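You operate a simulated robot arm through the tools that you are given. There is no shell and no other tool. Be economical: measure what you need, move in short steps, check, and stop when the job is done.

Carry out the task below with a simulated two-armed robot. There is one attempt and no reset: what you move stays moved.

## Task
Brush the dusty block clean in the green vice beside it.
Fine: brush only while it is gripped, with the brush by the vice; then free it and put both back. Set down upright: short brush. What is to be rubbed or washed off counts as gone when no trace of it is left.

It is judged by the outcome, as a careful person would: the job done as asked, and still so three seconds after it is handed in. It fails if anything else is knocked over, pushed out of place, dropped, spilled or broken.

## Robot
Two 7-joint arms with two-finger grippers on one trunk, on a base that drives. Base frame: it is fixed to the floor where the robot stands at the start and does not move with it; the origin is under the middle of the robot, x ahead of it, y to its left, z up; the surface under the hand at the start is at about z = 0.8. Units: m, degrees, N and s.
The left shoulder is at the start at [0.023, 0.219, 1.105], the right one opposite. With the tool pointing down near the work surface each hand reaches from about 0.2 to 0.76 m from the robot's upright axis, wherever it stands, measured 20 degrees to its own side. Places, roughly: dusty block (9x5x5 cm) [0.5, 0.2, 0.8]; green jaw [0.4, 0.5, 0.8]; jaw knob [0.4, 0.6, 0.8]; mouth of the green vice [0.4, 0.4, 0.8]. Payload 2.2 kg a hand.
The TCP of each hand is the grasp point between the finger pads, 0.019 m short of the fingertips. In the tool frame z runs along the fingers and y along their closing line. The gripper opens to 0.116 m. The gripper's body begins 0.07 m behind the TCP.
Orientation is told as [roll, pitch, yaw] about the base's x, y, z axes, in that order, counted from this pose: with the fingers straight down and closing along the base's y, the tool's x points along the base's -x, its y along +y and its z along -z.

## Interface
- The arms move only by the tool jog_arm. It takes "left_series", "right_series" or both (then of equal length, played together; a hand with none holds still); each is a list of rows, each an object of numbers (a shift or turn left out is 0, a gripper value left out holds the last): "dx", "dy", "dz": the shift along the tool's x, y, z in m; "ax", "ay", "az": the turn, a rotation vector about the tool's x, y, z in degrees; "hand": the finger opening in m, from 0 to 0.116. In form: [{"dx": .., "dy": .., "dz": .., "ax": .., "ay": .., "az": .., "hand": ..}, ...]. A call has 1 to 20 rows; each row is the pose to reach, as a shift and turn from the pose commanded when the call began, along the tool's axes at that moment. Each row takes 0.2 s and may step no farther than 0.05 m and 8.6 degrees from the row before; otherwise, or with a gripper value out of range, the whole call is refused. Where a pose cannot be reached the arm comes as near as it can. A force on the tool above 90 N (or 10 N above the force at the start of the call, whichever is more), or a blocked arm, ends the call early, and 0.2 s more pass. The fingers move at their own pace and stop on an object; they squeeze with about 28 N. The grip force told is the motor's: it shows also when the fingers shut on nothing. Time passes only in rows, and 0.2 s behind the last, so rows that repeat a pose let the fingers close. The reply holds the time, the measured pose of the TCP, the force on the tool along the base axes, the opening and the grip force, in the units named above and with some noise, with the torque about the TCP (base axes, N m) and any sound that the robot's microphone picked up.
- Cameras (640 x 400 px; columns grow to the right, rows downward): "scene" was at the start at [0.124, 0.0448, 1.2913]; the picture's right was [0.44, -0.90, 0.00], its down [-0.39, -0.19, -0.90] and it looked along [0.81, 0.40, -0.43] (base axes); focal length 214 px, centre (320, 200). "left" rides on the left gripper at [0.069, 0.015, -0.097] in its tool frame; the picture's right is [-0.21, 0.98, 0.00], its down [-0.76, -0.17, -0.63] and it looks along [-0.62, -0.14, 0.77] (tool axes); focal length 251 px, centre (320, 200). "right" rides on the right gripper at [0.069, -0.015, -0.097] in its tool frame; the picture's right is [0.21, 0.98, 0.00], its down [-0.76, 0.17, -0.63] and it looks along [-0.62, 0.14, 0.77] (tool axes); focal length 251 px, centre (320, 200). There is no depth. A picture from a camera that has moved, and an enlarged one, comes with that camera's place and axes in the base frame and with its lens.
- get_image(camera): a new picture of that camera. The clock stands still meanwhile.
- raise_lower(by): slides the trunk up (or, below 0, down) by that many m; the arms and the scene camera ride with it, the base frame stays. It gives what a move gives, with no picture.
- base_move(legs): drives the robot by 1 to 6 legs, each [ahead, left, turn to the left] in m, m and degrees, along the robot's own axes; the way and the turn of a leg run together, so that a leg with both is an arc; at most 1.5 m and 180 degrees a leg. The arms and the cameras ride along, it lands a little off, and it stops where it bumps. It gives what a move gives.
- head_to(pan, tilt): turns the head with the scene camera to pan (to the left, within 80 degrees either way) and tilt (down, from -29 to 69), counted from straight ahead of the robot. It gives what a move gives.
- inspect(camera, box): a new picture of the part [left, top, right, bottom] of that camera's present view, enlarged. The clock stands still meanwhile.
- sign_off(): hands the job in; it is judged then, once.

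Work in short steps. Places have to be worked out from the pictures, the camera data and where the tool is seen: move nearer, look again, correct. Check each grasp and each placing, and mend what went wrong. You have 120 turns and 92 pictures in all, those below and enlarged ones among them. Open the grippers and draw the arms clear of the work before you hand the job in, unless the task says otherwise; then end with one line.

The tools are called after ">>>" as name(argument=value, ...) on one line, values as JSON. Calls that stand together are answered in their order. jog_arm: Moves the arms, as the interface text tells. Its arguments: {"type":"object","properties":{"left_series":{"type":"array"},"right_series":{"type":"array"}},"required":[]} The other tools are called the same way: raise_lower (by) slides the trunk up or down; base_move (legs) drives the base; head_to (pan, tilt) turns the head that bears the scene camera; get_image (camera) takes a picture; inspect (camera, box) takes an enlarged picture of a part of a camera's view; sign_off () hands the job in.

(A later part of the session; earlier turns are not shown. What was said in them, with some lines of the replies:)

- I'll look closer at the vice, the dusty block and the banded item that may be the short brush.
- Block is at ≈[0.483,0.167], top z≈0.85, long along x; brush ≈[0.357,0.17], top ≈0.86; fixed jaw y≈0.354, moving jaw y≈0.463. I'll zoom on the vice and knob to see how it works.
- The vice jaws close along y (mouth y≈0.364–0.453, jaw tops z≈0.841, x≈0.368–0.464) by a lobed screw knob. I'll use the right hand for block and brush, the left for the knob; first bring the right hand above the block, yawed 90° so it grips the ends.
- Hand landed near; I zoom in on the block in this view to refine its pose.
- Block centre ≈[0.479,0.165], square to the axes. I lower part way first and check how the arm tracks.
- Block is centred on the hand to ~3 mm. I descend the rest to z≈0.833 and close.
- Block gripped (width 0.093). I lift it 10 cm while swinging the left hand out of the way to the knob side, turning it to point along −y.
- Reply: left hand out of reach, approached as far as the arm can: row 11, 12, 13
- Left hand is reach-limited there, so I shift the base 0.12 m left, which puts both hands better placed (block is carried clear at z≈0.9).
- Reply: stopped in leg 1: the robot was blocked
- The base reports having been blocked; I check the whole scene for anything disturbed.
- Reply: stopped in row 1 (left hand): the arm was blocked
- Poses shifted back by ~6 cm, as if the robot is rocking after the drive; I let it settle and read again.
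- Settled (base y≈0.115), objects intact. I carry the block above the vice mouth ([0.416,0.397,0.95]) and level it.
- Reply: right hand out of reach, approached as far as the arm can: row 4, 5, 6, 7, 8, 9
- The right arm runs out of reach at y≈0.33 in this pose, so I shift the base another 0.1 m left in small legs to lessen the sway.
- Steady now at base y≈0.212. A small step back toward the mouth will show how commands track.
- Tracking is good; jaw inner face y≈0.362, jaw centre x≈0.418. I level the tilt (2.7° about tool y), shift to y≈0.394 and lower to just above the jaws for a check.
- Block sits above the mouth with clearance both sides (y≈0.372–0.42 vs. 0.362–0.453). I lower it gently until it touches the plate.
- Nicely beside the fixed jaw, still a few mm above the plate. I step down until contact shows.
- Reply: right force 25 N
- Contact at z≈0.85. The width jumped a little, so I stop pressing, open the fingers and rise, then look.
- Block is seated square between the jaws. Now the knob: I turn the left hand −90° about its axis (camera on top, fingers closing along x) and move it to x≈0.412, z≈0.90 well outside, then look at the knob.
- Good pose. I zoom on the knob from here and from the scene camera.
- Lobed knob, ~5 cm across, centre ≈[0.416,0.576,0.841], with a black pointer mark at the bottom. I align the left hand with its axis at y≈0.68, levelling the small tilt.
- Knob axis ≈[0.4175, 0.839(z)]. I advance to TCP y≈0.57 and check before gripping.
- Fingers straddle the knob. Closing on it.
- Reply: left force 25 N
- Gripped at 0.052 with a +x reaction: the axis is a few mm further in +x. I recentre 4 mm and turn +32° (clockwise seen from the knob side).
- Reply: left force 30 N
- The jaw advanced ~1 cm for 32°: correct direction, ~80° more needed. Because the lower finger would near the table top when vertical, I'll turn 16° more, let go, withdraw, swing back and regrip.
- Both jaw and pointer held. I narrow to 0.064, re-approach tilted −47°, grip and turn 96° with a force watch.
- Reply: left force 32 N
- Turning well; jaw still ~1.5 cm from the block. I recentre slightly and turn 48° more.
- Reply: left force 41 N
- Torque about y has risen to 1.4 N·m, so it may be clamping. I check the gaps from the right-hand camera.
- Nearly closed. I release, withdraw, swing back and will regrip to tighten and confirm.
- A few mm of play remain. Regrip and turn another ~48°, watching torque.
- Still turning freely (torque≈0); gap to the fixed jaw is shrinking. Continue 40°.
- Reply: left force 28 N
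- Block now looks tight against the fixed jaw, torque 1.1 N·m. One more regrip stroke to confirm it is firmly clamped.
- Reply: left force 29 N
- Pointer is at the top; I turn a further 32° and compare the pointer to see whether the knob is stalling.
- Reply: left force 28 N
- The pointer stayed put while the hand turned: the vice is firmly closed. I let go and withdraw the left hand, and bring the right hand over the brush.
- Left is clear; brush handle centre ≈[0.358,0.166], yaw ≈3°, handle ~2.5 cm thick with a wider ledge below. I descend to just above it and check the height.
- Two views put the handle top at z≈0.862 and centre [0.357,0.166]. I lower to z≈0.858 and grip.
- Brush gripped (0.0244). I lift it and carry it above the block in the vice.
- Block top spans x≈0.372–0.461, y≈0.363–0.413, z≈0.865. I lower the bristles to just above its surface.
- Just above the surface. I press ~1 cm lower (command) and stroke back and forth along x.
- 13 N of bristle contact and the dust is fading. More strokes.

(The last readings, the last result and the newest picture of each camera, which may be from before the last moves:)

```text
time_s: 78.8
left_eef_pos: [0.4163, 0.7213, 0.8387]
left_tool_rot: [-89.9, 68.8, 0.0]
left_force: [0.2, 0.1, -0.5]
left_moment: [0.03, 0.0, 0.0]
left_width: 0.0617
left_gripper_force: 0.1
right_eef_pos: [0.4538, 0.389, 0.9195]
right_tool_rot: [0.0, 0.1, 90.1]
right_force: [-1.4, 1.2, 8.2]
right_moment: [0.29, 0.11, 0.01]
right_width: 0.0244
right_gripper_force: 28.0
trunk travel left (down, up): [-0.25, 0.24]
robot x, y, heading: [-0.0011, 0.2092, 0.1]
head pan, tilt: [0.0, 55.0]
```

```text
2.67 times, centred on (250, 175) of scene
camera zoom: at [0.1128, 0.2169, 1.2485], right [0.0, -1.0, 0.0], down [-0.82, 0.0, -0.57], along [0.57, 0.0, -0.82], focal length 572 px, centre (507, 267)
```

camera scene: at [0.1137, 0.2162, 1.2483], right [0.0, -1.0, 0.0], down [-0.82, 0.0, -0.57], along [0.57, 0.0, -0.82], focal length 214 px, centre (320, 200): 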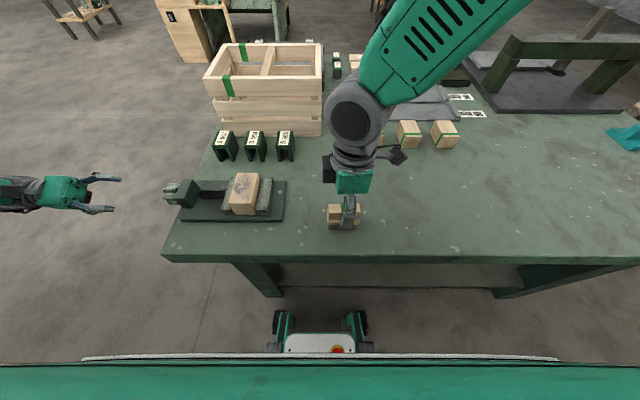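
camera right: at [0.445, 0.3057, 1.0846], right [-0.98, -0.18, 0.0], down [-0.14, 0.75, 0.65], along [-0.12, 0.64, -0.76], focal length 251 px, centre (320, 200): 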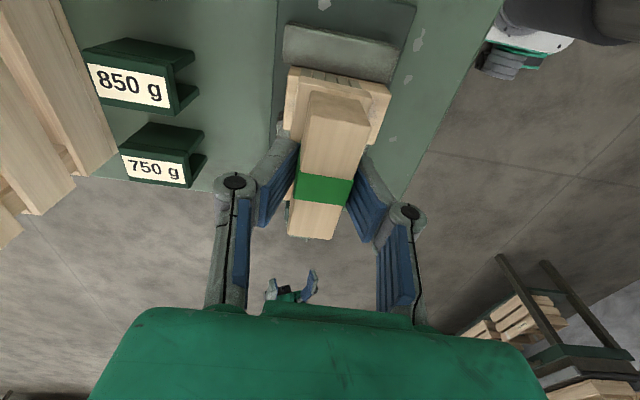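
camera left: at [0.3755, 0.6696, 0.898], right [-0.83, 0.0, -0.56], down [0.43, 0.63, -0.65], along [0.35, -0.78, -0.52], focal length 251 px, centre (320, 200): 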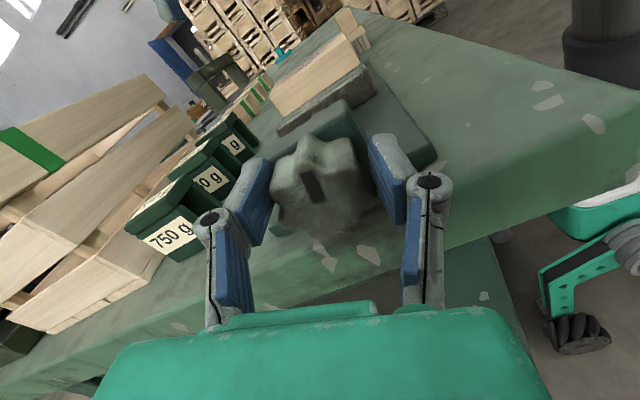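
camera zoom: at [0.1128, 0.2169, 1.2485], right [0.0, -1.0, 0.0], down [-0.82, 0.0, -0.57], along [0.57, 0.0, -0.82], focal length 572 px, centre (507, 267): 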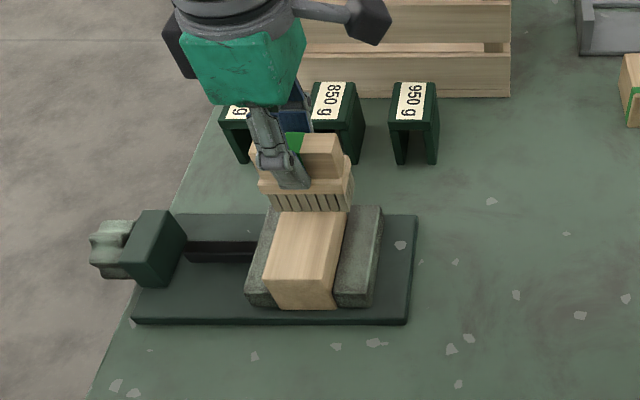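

It looks clean; a couple more full strokes for safety, then lift off and inspect closely.

>>> jog_arm(right_series=[{"dy": -0.015}, {"dy": 0.01}, {"dy": 0.035}, {"dy": 0.06}, {"dy": 0.085}, {"dy": 0.1}, {"dy": 0.075}, {"dy": 0.05}, {"dy": 0.025}, {"dy": 0.0}, {"dy": -0.015}, {"dy": 0.01}, {"dy": 0.035, "dz": -0.005}, {"dy": 0.035, "dz": -0.04}, {"dy": 0.035, "dz": -0.07}, {"dy": 0.07, "dx": 0.03, "dz": -0.08}, {"dy": 0.085, "dx": 0.07, "dz": -0.08}, {"dy": 0.085, "dx": 0.11, "dz": -0.08}, {"dy": 0.085, "dx": 0.11, "dz": -0.08}])

>>> inspect(camera="scene", box=[220, 150, 290, 220])

```text
time_s: 82.8
left_eef_pos: [0.4179, 0.7225, 0.8379]
left_tool_rot: [-89.9, 68.8, -0.1]
left_force: [1.1, -1.0, -0.3]
left_moment: [-0.01, -0.02, 0.0]
left_width: 0.0619
left_gripper_force: 0.1
right_eef_pos: [0.3693, 0.2774, 0.9983]
right_tool_rot: [0.0, 0.1, 89.9]
right_force: [0.1, 0.5, -0.8]
right_moment: [0.0, -0.03, -0.03]
right_width: 0.0246
right_gripper_force: 28.5
trunk travel left (down, up): [-0.25, 0.24]
robot x, y, heading: [-0.0004, 0.2111, -0.1]
head pan, tilt: [0.0, 55.0]
```

```text
5.71 times, centred on (255, 185) of scene
camera zoom: at [0.1131, 0.2156, 1.2483], right [0.0, -1.0, 0.0], down [-0.82, 0.0, -0.57], along [0.57, 0.0, -0.82], focal length 1226 px, centre (691, 286)
```

zoom: 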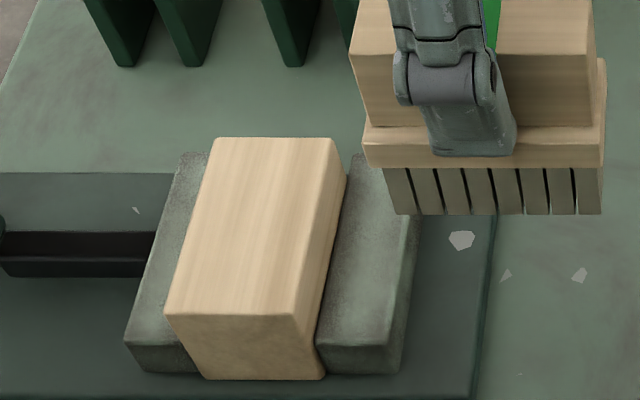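

The block is spotless. I carry the brush back to its spot ([0.356,0.1665], yaw 93°), descending to ~1 cm above the table.

>>> jog_arm(right_series=[{"dx": 0.03, "dy": 0.004, "az": -1}, {"dx": 0.07, "dy": 0.008, "az": -2}, {"dx": 0.111, "dy": 0.013, "az": -3}, {"dx": 0.111, "dy": 0.013, "dz": 0.04, "az": -3}, {"dx": 0.111, "dy": 0.013, "dz": 0.08, "az": -3}, {"dx": 0.111, "dy": 0.013, "dz": 0.11, "az": -3}, {"dx": 0.111, "dy": 0.013, "dz": 0.128, "az": -3}, {"dx": 0.111, "dy": 0.013, "dz": 0.128, "az": -3}, {"dx": 0.111, "dy": 0.013, "dz": 0.128, "az": -3}])

```text
time_s: 84.8
left_eef_pos: [0.4176, 0.724, 0.8378]
left_tool_rot: [-90.2, 68.9, -0.3]
left_force: [0.0, -0.2, -0.3]
left_moment: [-0.05, -0.01, 0.0]
left_width: 0.0616
left_gripper_force: 0.0
right_eef_pos: [0.3604, 0.1693, 0.8714]
right_tool_rot: [0.0, 0.2, 93.0]
right_force: [0.5, 0.3, -0.9]
right_moment: [-0.02, -0.04, -0.01]
right_width: 0.0244
right_gripper_force: 28.4
trunk travel left (down, up): [-0.25, 0.24]
robot x, y, heading: [-0.0028, 0.2145, -0.3]
head pan, tilt: [0.0, 55.0]
```

Nearly there; small correction and lower to contact.

>>> jog_arm(right_series=[{"dx": 0.002, "dy": 0.003, "dz": 0.004}, {"dx": 0.002, "dy": 0.003, "dz": 0.008}, {"dx": 0.002, "dy": 0.003, "dz": 0.011}, {"dx": 0.002, "dy": 0.003, "dz": 0.011}])

>>> inspect(camera="scene", box=[290, 160, 400, 250])

```text
time_s: 85.8
left_eef_pos: [0.4169, 0.7218, 0.8384]
left_tool_rot: [-90.0, 68.8, -0.1]
left_force: [0.5, -0.3, 0.7]
left_moment: [-0.02, 0.01, 0.01]
left_width: 0.0619
left_gripper_force: 0.1
right_eef_pos: [0.3565, 0.1652, 0.8611]
right_tool_rot: [0.2, 0.1, 92.9]
right_force: [-0.2, 0.5, -1.4]
right_moment: [-0.01, -0.03, 0.0]
right_width: 0.0241
right_gripper_force: 28.2
trunk travel left (down, up): [-0.25, 0.24]
robot x, y, heading: [-0.0012, 0.2139, -0.0]
head pan, tilt: [0.0, 55.0]
```

```text
4.44 times, centred on (345, 205) of scene
camera zoom: at [0.1138, 0.2162, 1.2482], right [0.0, -1.0, 0.0], down [-0.82, 0.0, -0.57], along [0.57, 0.0, -0.82], focal length 953 px, centre (209, 178)
```

zoom: 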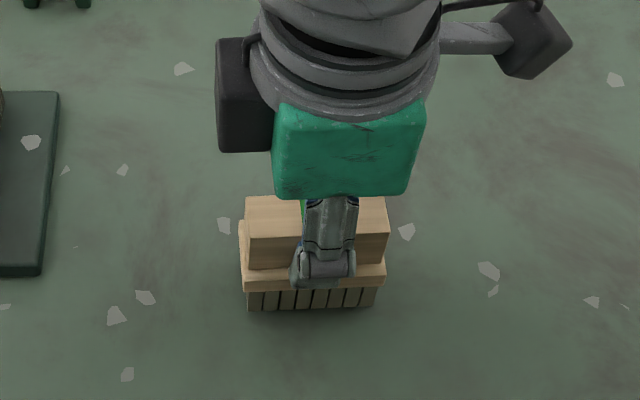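

It matches the earlier picture within a pixel or two. I lower 2 mm more to touch, release and rise.

>>> jog_arm(right_series=[{"dz": 0.0015}, {"dz": 0.0025}, {"dz": 0.0025}, {"dz": 0.0015, "hand": 0.05}, {"dz": 0.0, "hand": 0.05}, {"dz": 0.0, "hand": 0.06}, {"dz": -0.03}, {"dz": -0.07}, {"dz": -0.11}, {"dz": -0.13}])

>>> inspect(camera="scene", box=[290, 160, 400, 250])

```text
time_s: 88.0
left_eef_pos: [0.4173, 0.7207, 0.8383]
left_tool_rot: [-90.0, 68.8, -0.2]
left_force: [-0.5, -0.5, -0.7]
left_moment: [0.02, 0.0, 0.01]
left_width: 0.0621
left_gripper_force: 0.0
right_eef_pos: [0.3562, 0.1635, 0.9906]
right_tool_rot: [0.1, 0.1, 93.0]
right_force: [-0.6, 0.0, -0.3]
right_moment: [-0.02, 0.0, 0.03]
right_width: 0.0601
right_gripper_force: 0.0
trunk travel left (down, up): [-0.25, 0.24]
robot x, y, heading: [-0.0018, 0.2128, 0.1]
head pan, tilt: [0.0, 55.0]
```

```text
4.44 times, centred on (345, 205) of scene
camera zoom: at [0.1133, 0.2155, 1.2483], right [0.0, -1.0, 0.0], down [-0.82, 0.0, -0.57], along [0.57, 0.0, -0.82], focal length 953 px, centre (209, 178)
```

zoom: 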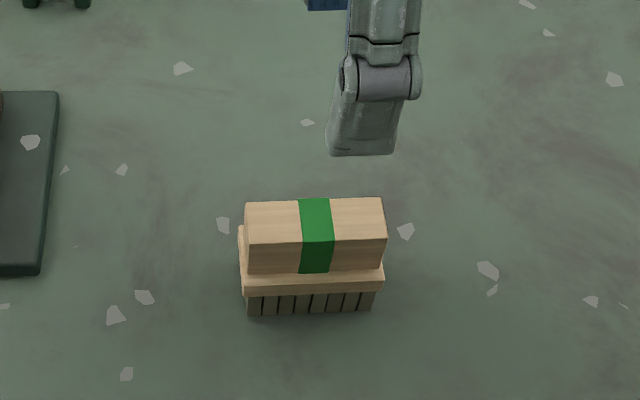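

Brush stands upright where it was. Now loosen the vice: left hand to tilt +45°, back onto the knob, grip.

>>> jog_arm(left_series=[{"az": 8}, {"az": 16}, {"az": 24}, {"dz": 0.04, "az": 24}, {"dz": 0.08, "az": 24}, {"dz": 0.12, "az": 24}, {"dz": 0.14, "az": 24}, {"dz": 0.15, "az": 24}, {"dz": 0.15, "az": 24}, {"dz": 0.15, "az": 24, "hand": 0.03}, {"dz": 0.15, "az": 24, "hand": 0.03}, {"dz": 0.15, "az": 24, "hand": 0.03}, {"dz": 0.15, "az": 24, "hand": 0.03}])

>>> jog_arm(left_series=[{"az": -8}, {"az": -16}, {"az": -24}, {"az": -32}, {"az": -40}, {"az": -48}, {"az": -56}, {"az": -64}, {"az": -72}, {"az": -80}, {"az": -88}, {"az": -92}, {"az": -92}])

>>> inspect(camera="scene", box=[150, 130, 300, 240])

```text
time_s: 90.8
left_eef_pos: [0.4162, 0.5722, 0.8378]
left_tool_rot: [-89.8, 45.0, -0.1]
left_force: [-15.6, -9.2, -20.8]
left_moment: [0.0, 0.17, -0.23]
left_width: 0.0518
left_gripper_force: 45.3
right_eef_pos: [0.3564, 0.1628, 0.9903]
right_tool_rot: [0.2, 0.1, 93.0]
right_force: [0.3, -0.4, -0.2]
right_moment: [-0.01, 0.01, 0.04]
right_width: 0.0599
right_gripper_force: 0.1
trunk travel left (down, up): [-0.25, 0.24]
robot x, y, heading: [-0.0016, 0.2092, 0.1]
head pan, tilt: [0.0, 55.0]
```

```text
time_s: 93.6
left_eef_pos: [0.4246, 0.5724, 0.8351]
left_tool_rot: [89.5, 43.0, -179.9]
left_force: [50.9, -2.9, -18.7]
left_moment: [0.8, -1.32, 0.08]
left_width: 0.0513
left_gripper_force: 45.2
right_eef_pos: [0.3607, 0.1642, 0.9889]
right_tool_rot: [0.2, 0.0, 93.0]
right_force: [-0.5, 0.6, 0.2]
right_moment: [0.02, -0.02, -0.01]
right_width: 0.0603
right_gripper_force: 0.0
trunk travel left (down, up): [-0.25, 0.24]
robot x, y, heading: [-0.0019, 0.211, 0.1]
head pan, tilt: [0.0, 55.0]
```

```text
3.64 times, centred on (225, 185) of scene
camera zoom: at [0.1232, 0.2158, 1.2472], right [0.0, -1.0, 0.0], down [-0.83, 0.0, -0.56], along [0.56, 0.0, -0.83], focal length 780 px, centre (666, 254)
```

zoom: 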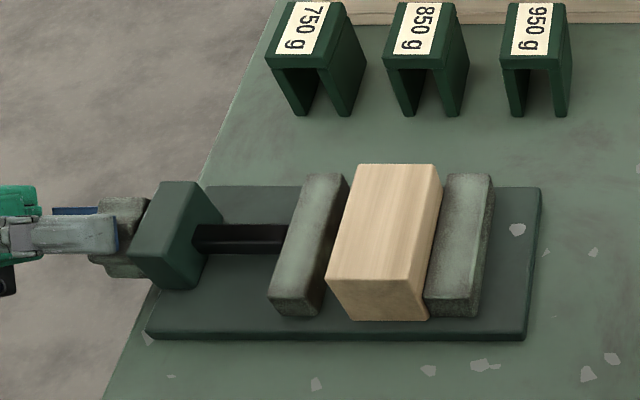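

The jaw has backed off. One more loosening stroke to restore the opening.

>>> jog_arm(left_series=[{"hand": 0.062}, {"hand": 0.062}, {"dz": -0.03}, {"dz": -0.06}, {"dz": -0.06, "az": 8}, {"dz": -0.06, "az": 16}, {"dz": -0.06, "az": 24}, {"dz": -0.06, "az": 32}, {"dz": -0.06, "az": 40}, {"dz": -0.06, "az": 48}, {"dz": -0.06, "az": 56}, {"dz": -0.06, "az": 64}, {"dz": -0.06, "az": 72}, {"dz": -0.06, "az": 80}, {"dz": -0.06, "az": 88}, {"dz": -0.06, "az": 92}, {"dz": -0.06, "az": 92}])

>>> jog_arm(left_series=[{"dz": 0.03}, {"dz": 0.05}, {"dz": 0.06}, {"dz": 0.06}, {"dz": 0.06, "hand": 0.03}, {"dz": 0.06, "hand": 0.03}, {"dz": 0.06, "hand": 0.03}, {"dz": 0.06, "az": -8}, {"dz": 0.06, "az": -16}, {"dz": 0.06, "az": -24}, {"dz": 0.06, "az": -32}, {"dz": 0.06, "az": -40}, {"dz": 0.06, "az": -48}, {"dz": 0.06, "az": -56}, {"dz": 0.06, "az": -64}, {"dz": 0.06, "az": -72}, {"dz": 0.06, "az": -80}, {"dz": 0.06, "az": -84}, {"dz": 0.06, "az": -84}])

>>> inspect(camera="scene", box=[150, 130, 300, 240])

>>> get_image(camera="left")

```text
time_s: 97.2
left_eef_pos: [0.4179, 0.6372, 0.8349]
left_tool_rot: [-90.4, 44.8, -0.3]
left_force: [-0.9, 0.0, -0.5]
left_moment: [-0.01, 0.02, -0.02]
left_width: 0.0622
left_gripper_force: 0.1
right_eef_pos: [0.3565, 0.1697, 0.9909]
right_tool_rot: [0.1, 0.2, 93.0]
right_force: [-0.1, -0.8, 0.4]
right_moment: [-0.04, 0.0, -0.01]
right_width: 0.0599
right_gripper_force: 0.1
trunk travel left (down, up): [-0.25, 0.24]
robot x, y, heading: [-0.0, 0.2135, 0.2]
head pan, tilt: [0.0, 55.0]
```

```text
time_s: 101.2
left_eef_pos: [0.4232, 0.5729, 0.8364]
left_tool_rot: [89.9, 51.2, -180.0]
left_force: [34.5, 19.0, -5.8]
left_moment: [0.48, -0.16, 0.5]
left_width: 0.0524
left_gripper_force: 45.8
right_eef_pos: [0.36, 0.1653, 0.9881]
right_tool_rot: [0.3, 0.1, 93.1]
right_force: [0.3, 0.0, -0.4]
right_moment: [0.04, -0.02, -0.01]
right_width: 0.0601
right_gripper_force: 0.0
trunk travel left (down, up): [-0.25, 0.24]
robot x, y, heading: [-0.0013, 0.2104, -0.1]
head pan, tilt: [0.0, 55.0]
```

```text
3.64 times, centred on (225, 185) of scene
camera zoom: at [0.1197, 0.2214, 1.2476], right [0.0, -1.0, 0.01], down [-0.82, 0.0, -0.57], along [0.57, -0.01, -0.82], focal length 780 px, centre (666, 254)
```

zoom: 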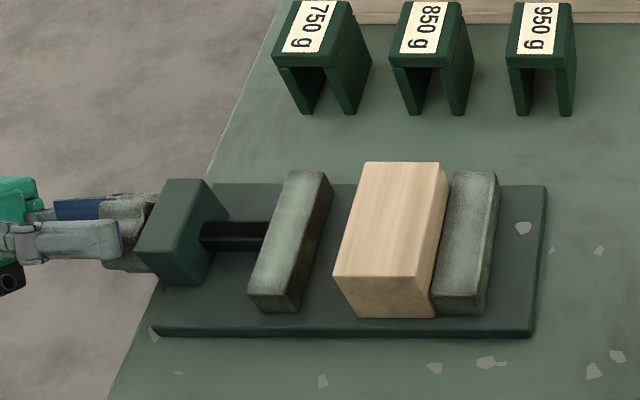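

```text
22 pictures are left
camera left: at [0.453, 0.6709, 0.899], right [-0.9, 0.0, 0.45], down [-0.35, 0.63, -0.69], along [-0.28, -0.77, -0.57], focal length 251 px, centre (320, 200)
```

left: 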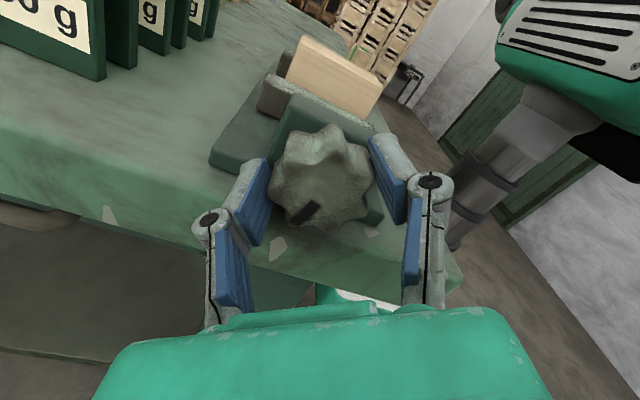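

Vice is open again with the pointer back at the bottom. I release and withdraw the left hand, and bring the right hand over the block with open fingers.

>>> jog_arm(left_series=[{"hand": 0.062}, {"hand": 0.062}, {"dz": -0.03}, {"dz": -0.06}, {"dz": -0.09}, {"dz": -0.12}, {"dz": -0.15}, {"dz": -0.17}, {"dz": -0.17}, {"dz": -0.17}], right_series=[{"hand": 0.116}, {"hand": 0.116}, {"dx": -0.03, "dy": -0.01, "az": 1}, {"dx": -0.07, "dy": -0.023, "az": 2}, {"dx": -0.11, "dy": -0.037, "az": 3}, {"dx": -0.15, "dy": -0.05, "az": 3}, {"dx": -0.19, "dy": -0.063, "az": 3}, {"dx": -0.2196, "dy": -0.0715, "az": 3}, {"dx": -0.2196, "dy": -0.0715, "dz": 0.03, "az": 3}, {"dx": -0.2196, "dy": -0.0715, "dz": 0.03, "az": 3}])

>>> jog_arm(right_series=[{"dz": 0.02}, {"dz": 0.03}, {"dz": 0.03}, {"dz": 0.03}])

>>> get_image(camera="right")

```text
time_s: 103.4
left_eef_pos: [0.4184, 0.7398, 0.8387]
left_tool_rot: [89.9, 51.2, 179.9]
left_force: [1.0, 0.2, 0.2]
left_moment: [0.0, 0.01, -0.02]
left_width: 0.062
left_gripper_force: 0.0
right_eef_pos: [0.4276, 0.3776, 0.9696]
right_tool_rot: [0.2, -1.2, 88.4]
right_force: [-0.2, 0.2, 0.2]
right_moment: [-0.01, 0.01, -0.01]
right_width: 0.116
right_gripper_force: 0.1
trunk travel left (down, up): [-0.25, 0.24]
robot x, y, heading: [0.0011, 0.2086, 0.1]
head pan, tilt: [0.0, 55.0]
```

```text
time_s: 104.4
left_eef_pos: [0.4189, 0.7409, 0.8382]
left_tool_rot: [90.0, 51.2, 179.9]
left_force: [0.5, -0.2, 0.7]
left_moment: [0.03, 0.01, 0.0]
left_width: 0.0617
left_gripper_force: 0.0
right_eef_pos: [0.4225, 0.3816, 0.9357]
right_tool_rot: [0.3, -0.5, 88.9]
right_force: [0.2, -0.5, 0.2]
right_moment: [-0.03, -0.01, 0.02]
right_width: 0.1161
right_gripper_force: 0.1
trunk travel left (down, up): [-0.25, 0.24]
robot x, y, heading: [-0.0036, 0.2156, -0.3]
head pan, tilt: [0.0, 55.0]
```

```text
21 pictures are left
camera right: at [0.4365, 0.3116, 1.0309], right [-0.98, -0.2, 0.0], down [-0.15, 0.75, 0.64], along [-0.13, 0.63, -0.77], focal length 251 px, centre (320, 200)
```

right: 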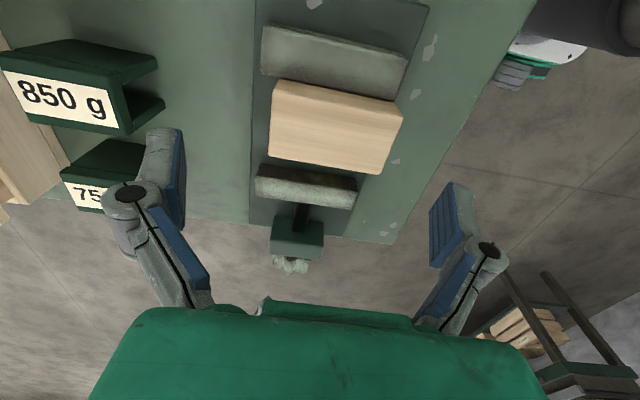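

Block centre lies within a few mm of the hand. I descend to z≈0.85 and grip the ends.

>>> jog_arm(right_series=[{"dy": 0.002, "dz": 0.03}, {"dy": 0.002, "dz": 0.06}, {"dy": 0.002, "dz": 0.078}, {"dy": 0.002, "dz": 0.078}, {"dy": 0.002, "dz": 0.078}, {"dy": 0.002, "dz": 0.078, "hand": 0.08}, {"dy": 0.002, "dz": 0.078, "hand": 0.08}, {"dy": 0.002, "dz": 0.078, "hand": 0.08}, {"dy": 0.002, "dz": 0.078, "hand": 0.08}])

>>> get_image(camera="right")

```text
time_s: 106.4
left_eef_pos: [0.4176, 0.7413, 0.8385]
left_tool_rot: [90.0, 51.2, 179.9]
left_force: [0.7, -0.1, -0.3]
left_moment: [-0.02, 0.01, 0.02]
left_width: 0.062
left_gripper_force: 0.2
right_eef_pos: [0.4146, 0.3858, 0.8518]
right_tool_rot: [0.1, 0.1, 90.0]
right_force: [-0.7, 0.4, 0.2]
right_moment: [0.02, -0.03, 0.02]
right_width: 0.0921
right_gripper_force: 28.1
trunk travel left (down, up): [-0.25, 0.24]
robot x, y, heading: [-0.0012, 0.2142, 0.0]
head pan, tilt: [0.0, 55.0]
```

```text
20 pictures are left
camera right: at [0.4283, 0.3179, 0.9491], right [-0.98, -0.21, 0.0], down [-0.17, 0.76, 0.63], along [-0.14, 0.62, -0.78], focal length 251 px, centre (320, 200)
```

right: 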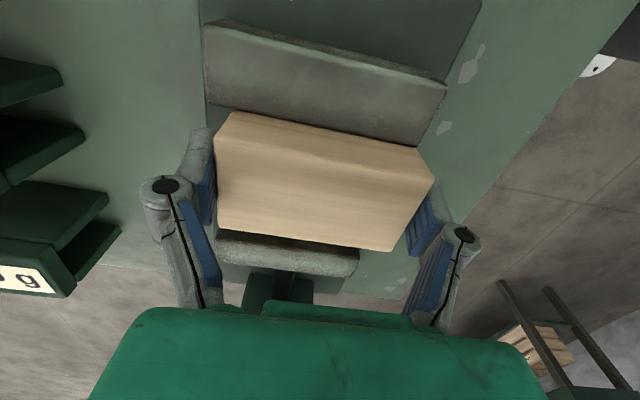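

Gripped (0.092). I lift straight up and carry it back toward its original spot.

>>> jog_arm(right_series=[{"dx": -0.002, "dz": -0.01}, {"dx": -0.003, "dz": -0.03}, {"dx": -0.003, "dz": -0.06}, {"dx": -0.003, "dz": -0.09}, {"dx": -0.003, "dz": -0.11}, {"dx": 0.03, "dy": -0.01, "dz": -0.11}, {"dx": 0.07, "dy": -0.02, "dz": -0.11}, {"dx": 0.11, "dy": -0.03, "dz": -0.11}, {"dx": 0.15, "dy": -0.04, "dz": -0.11}, {"dx": 0.19, "dy": -0.055, "dz": -0.11}, {"dx": 0.222, "dy": -0.061, "dz": -0.11}, {"dx": 0.222, "dy": -0.061, "dz": -0.11}, {"dx": 0.222, "dy": -0.061, "dz": -0.11}])

>>> get_image(camera="scene")

```text
time_s: 109.2
left_eef_pos: [0.4183, 0.7412, 0.8389]
left_tool_rot: [90.1, 51.2, 179.9]
left_force: [0.2, -0.2, -0.4]
left_moment: [0.0, -0.01, 0.04]
left_width: 0.0617
left_gripper_force: 0.0
right_eef_pos: [0.4743, 0.1673, 0.9638]
right_tool_rot: [0.2, 0.2, 90.0]
right_force: [0.6, -0.1, -1.5]
right_moment: [0.0, 0.02, 0.01]
right_width: 0.0922
right_gripper_force: 27.8
trunk travel left (down, up): [-0.25, 0.24]
robot x, y, heading: [0.0005, 0.2139, 0.1]
head pan, tilt: [0.0, 55.0]
```

```text
19 pictures are left
camera scene: at [0.1144, 0.2166, 1.2482], right [0.0, -1.0, 0.0], down [-0.82, 0.0, -0.57], along [0.57, 0.0, -0.82], focal length 214 px, centre (320, 200)
```

scene: 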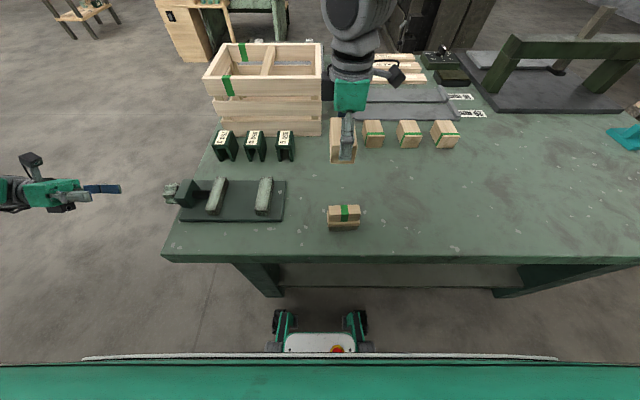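

Now lower to the table at its original place ([0.477,0.163]).

>>> jog_arm(right_series=[{"dx": 0.003, "dy": -0.002, "dz": 0.04}, {"dx": 0.003, "dy": -0.002, "dz": 0.08}, {"dx": 0.003, "dy": -0.002, "dz": 0.11}, {"dx": 0.003, "dy": -0.002, "dz": 0.12}, {"dx": 0.003, "dy": -0.002, "dz": 0.123}, {"dx": 0.003, "dy": -0.002, "dz": 0.123}, {"dx": 0.003, "dy": -0.002, "dz": 0.123}])

>>> get_image(camera="right")

```text
time_s: 110.8
left_eef_pos: [0.4191, 0.7414, 0.8393]
left_tool_rot: [90.0, 51.2, 179.9]
left_force: [0.6, 0.3, 0.3]
left_moment: [0.01, -0.03, -0.01]
left_width: 0.0618
left_gripper_force: 0.1
right_eef_pos: [0.4762, 0.1616, 0.8387]
right_tool_rot: [0.1, 0.0, 90.0]
right_force: [1.3, -0.7, -1.4]
right_moment: [-0.04, 0.01, 0.01]
right_width: 0.0921
right_gripper_force: 27.5
trunk travel left (down, up): [-0.25, 0.24]
robot x, y, heading: [0.0006, 0.2105, -0.2]
head pan, tilt: [0.0, 55.0]
```

```text
18 pictures are left
camera right: at [0.4904, 0.0945, 0.9363], right [-0.98, -0.21, 0.0], down [-0.17, 0.76, 0.63], along [-0.14, 0.62, -0.78], focal length 251 px, centre (320, 200)
```

right: 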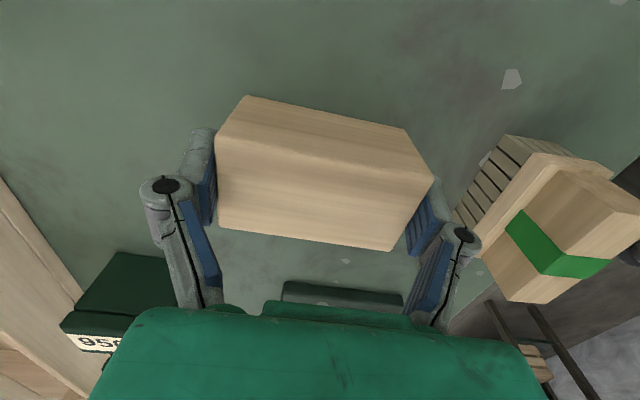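

View matches the original pick picture closely. I lower to contact, release and rise.

>>> jog_arm(right_series=[{"dz": 0.002}, {"dz": 0.003}, {"dz": 0.003}, {"dz": 0.003, "hand": 0.116}, {"dz": 0.002, "hand": 0.116}, {"dz": 0.0, "hand": 0.116}, {"dz": -0.03}, {"dz": -0.07}, {"dz": -0.11}, {"dz": -0.15}, {"dz": -0.18}, {"dz": -0.18}])

>>> inspect(camera="right", box=[220, 20, 500, 195])

>>> get_image(camera="scene")

```text
time_s: 113.4
left_eef_pos: [0.4181, 0.7405, 0.8388]
left_tool_rot: [90.0, 51.2, 179.9]
left_force: [0.5, 0.1, 0.3]
left_moment: [0.01, 0.0, -0.02]
left_width: 0.0619
left_gripper_force: 0.0
right_eef_pos: [0.4764, 0.1647, 1.0189]
right_tool_rot: [0.1, 0.1, 90.1]
right_force: [0.0, 0.6, -0.1]
right_moment: [0.02, 0.05, 0.0]
right_width: 0.1162
right_gripper_force: 0.1
trunk travel left (down, up): [-0.25, 0.24]
robot x, y, heading: [0.004, 0.2116, 0.2]
head pan, tilt: [0.0, 55.0]
```

```text
2.29 times, centred on (360, 108) of right
camera zoom: at [0.4909, 0.0963, 1.1155], right [-0.98, -0.21, 0.0], down [-0.16, 0.76, 0.63], along [-0.14, 0.62, -0.78], focal length 575 px, centre (229, 411)
```

zoom: 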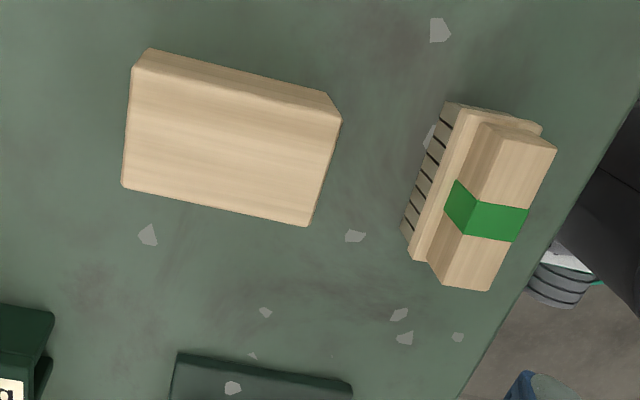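

```text
16 pictures are left
camera scene: at [0.1144, 0.2159, 1.2481], right [0.0, -1.0, 0.0], down [-0.82, 0.0, -0.57], along [0.57, 0.0, -0.82], focal length 214 px, centre (320, 200)
```

scene: 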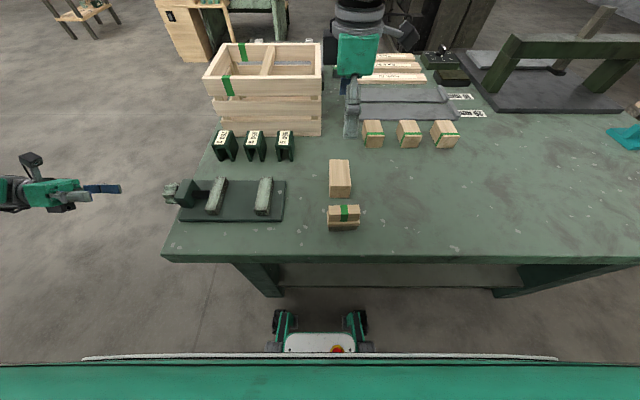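

Block and brush are back in place, vice open, nothing else moved. I raise the right hand further and open the left one.

>>> jog_arm(left_series=[{"dz": -0.01, "hand": 0.116}, {"dz": -0.02, "hand": 0.116}, {"dz": -0.03, "hand": 0.116}, {"dz": -0.03, "hand": 0.116}, {"dz": -0.03, "hand": 0.116}], right_series=[{"dz": -0.03}, {"dz": -0.06}, {"dz": -0.09}, {"dz": -0.1}, {"dz": -0.1}])

```text
time_s: 114.6
left_eef_pos: [0.4189, 0.7709, 0.839]
left_tool_rot: [89.7, 51.2, 179.8]
left_force: [0.2, 0.2, -1.0]
left_moment: [0.03, -0.03, 0.01]
left_width: 0.1159
left_gripper_force: 0.0
right_eef_pos: [0.4757, 0.1623, 1.1213]
right_tool_rot: [0.0, 0.1, 90.0]
right_force: [-0.9, -0.2, 0.1]
right_moment: [0.01, 0.01, 0.03]
right_width: 0.1157
right_gripper_force: 0.1
trunk travel left (down, up): [-0.25, 0.24]
robot x, y, heading: [-0.0007, 0.2081, -0.0]
head pan, tilt: [0.0, 55.0]
```

Both hands are open and clear; handing in.

>>> sign_off()

```text
The job is handed in.
```

The block was brushed clean while clamped in the green vice, then freed and put back within a few millimetres of where it started; the short brush is back in its place, upright.
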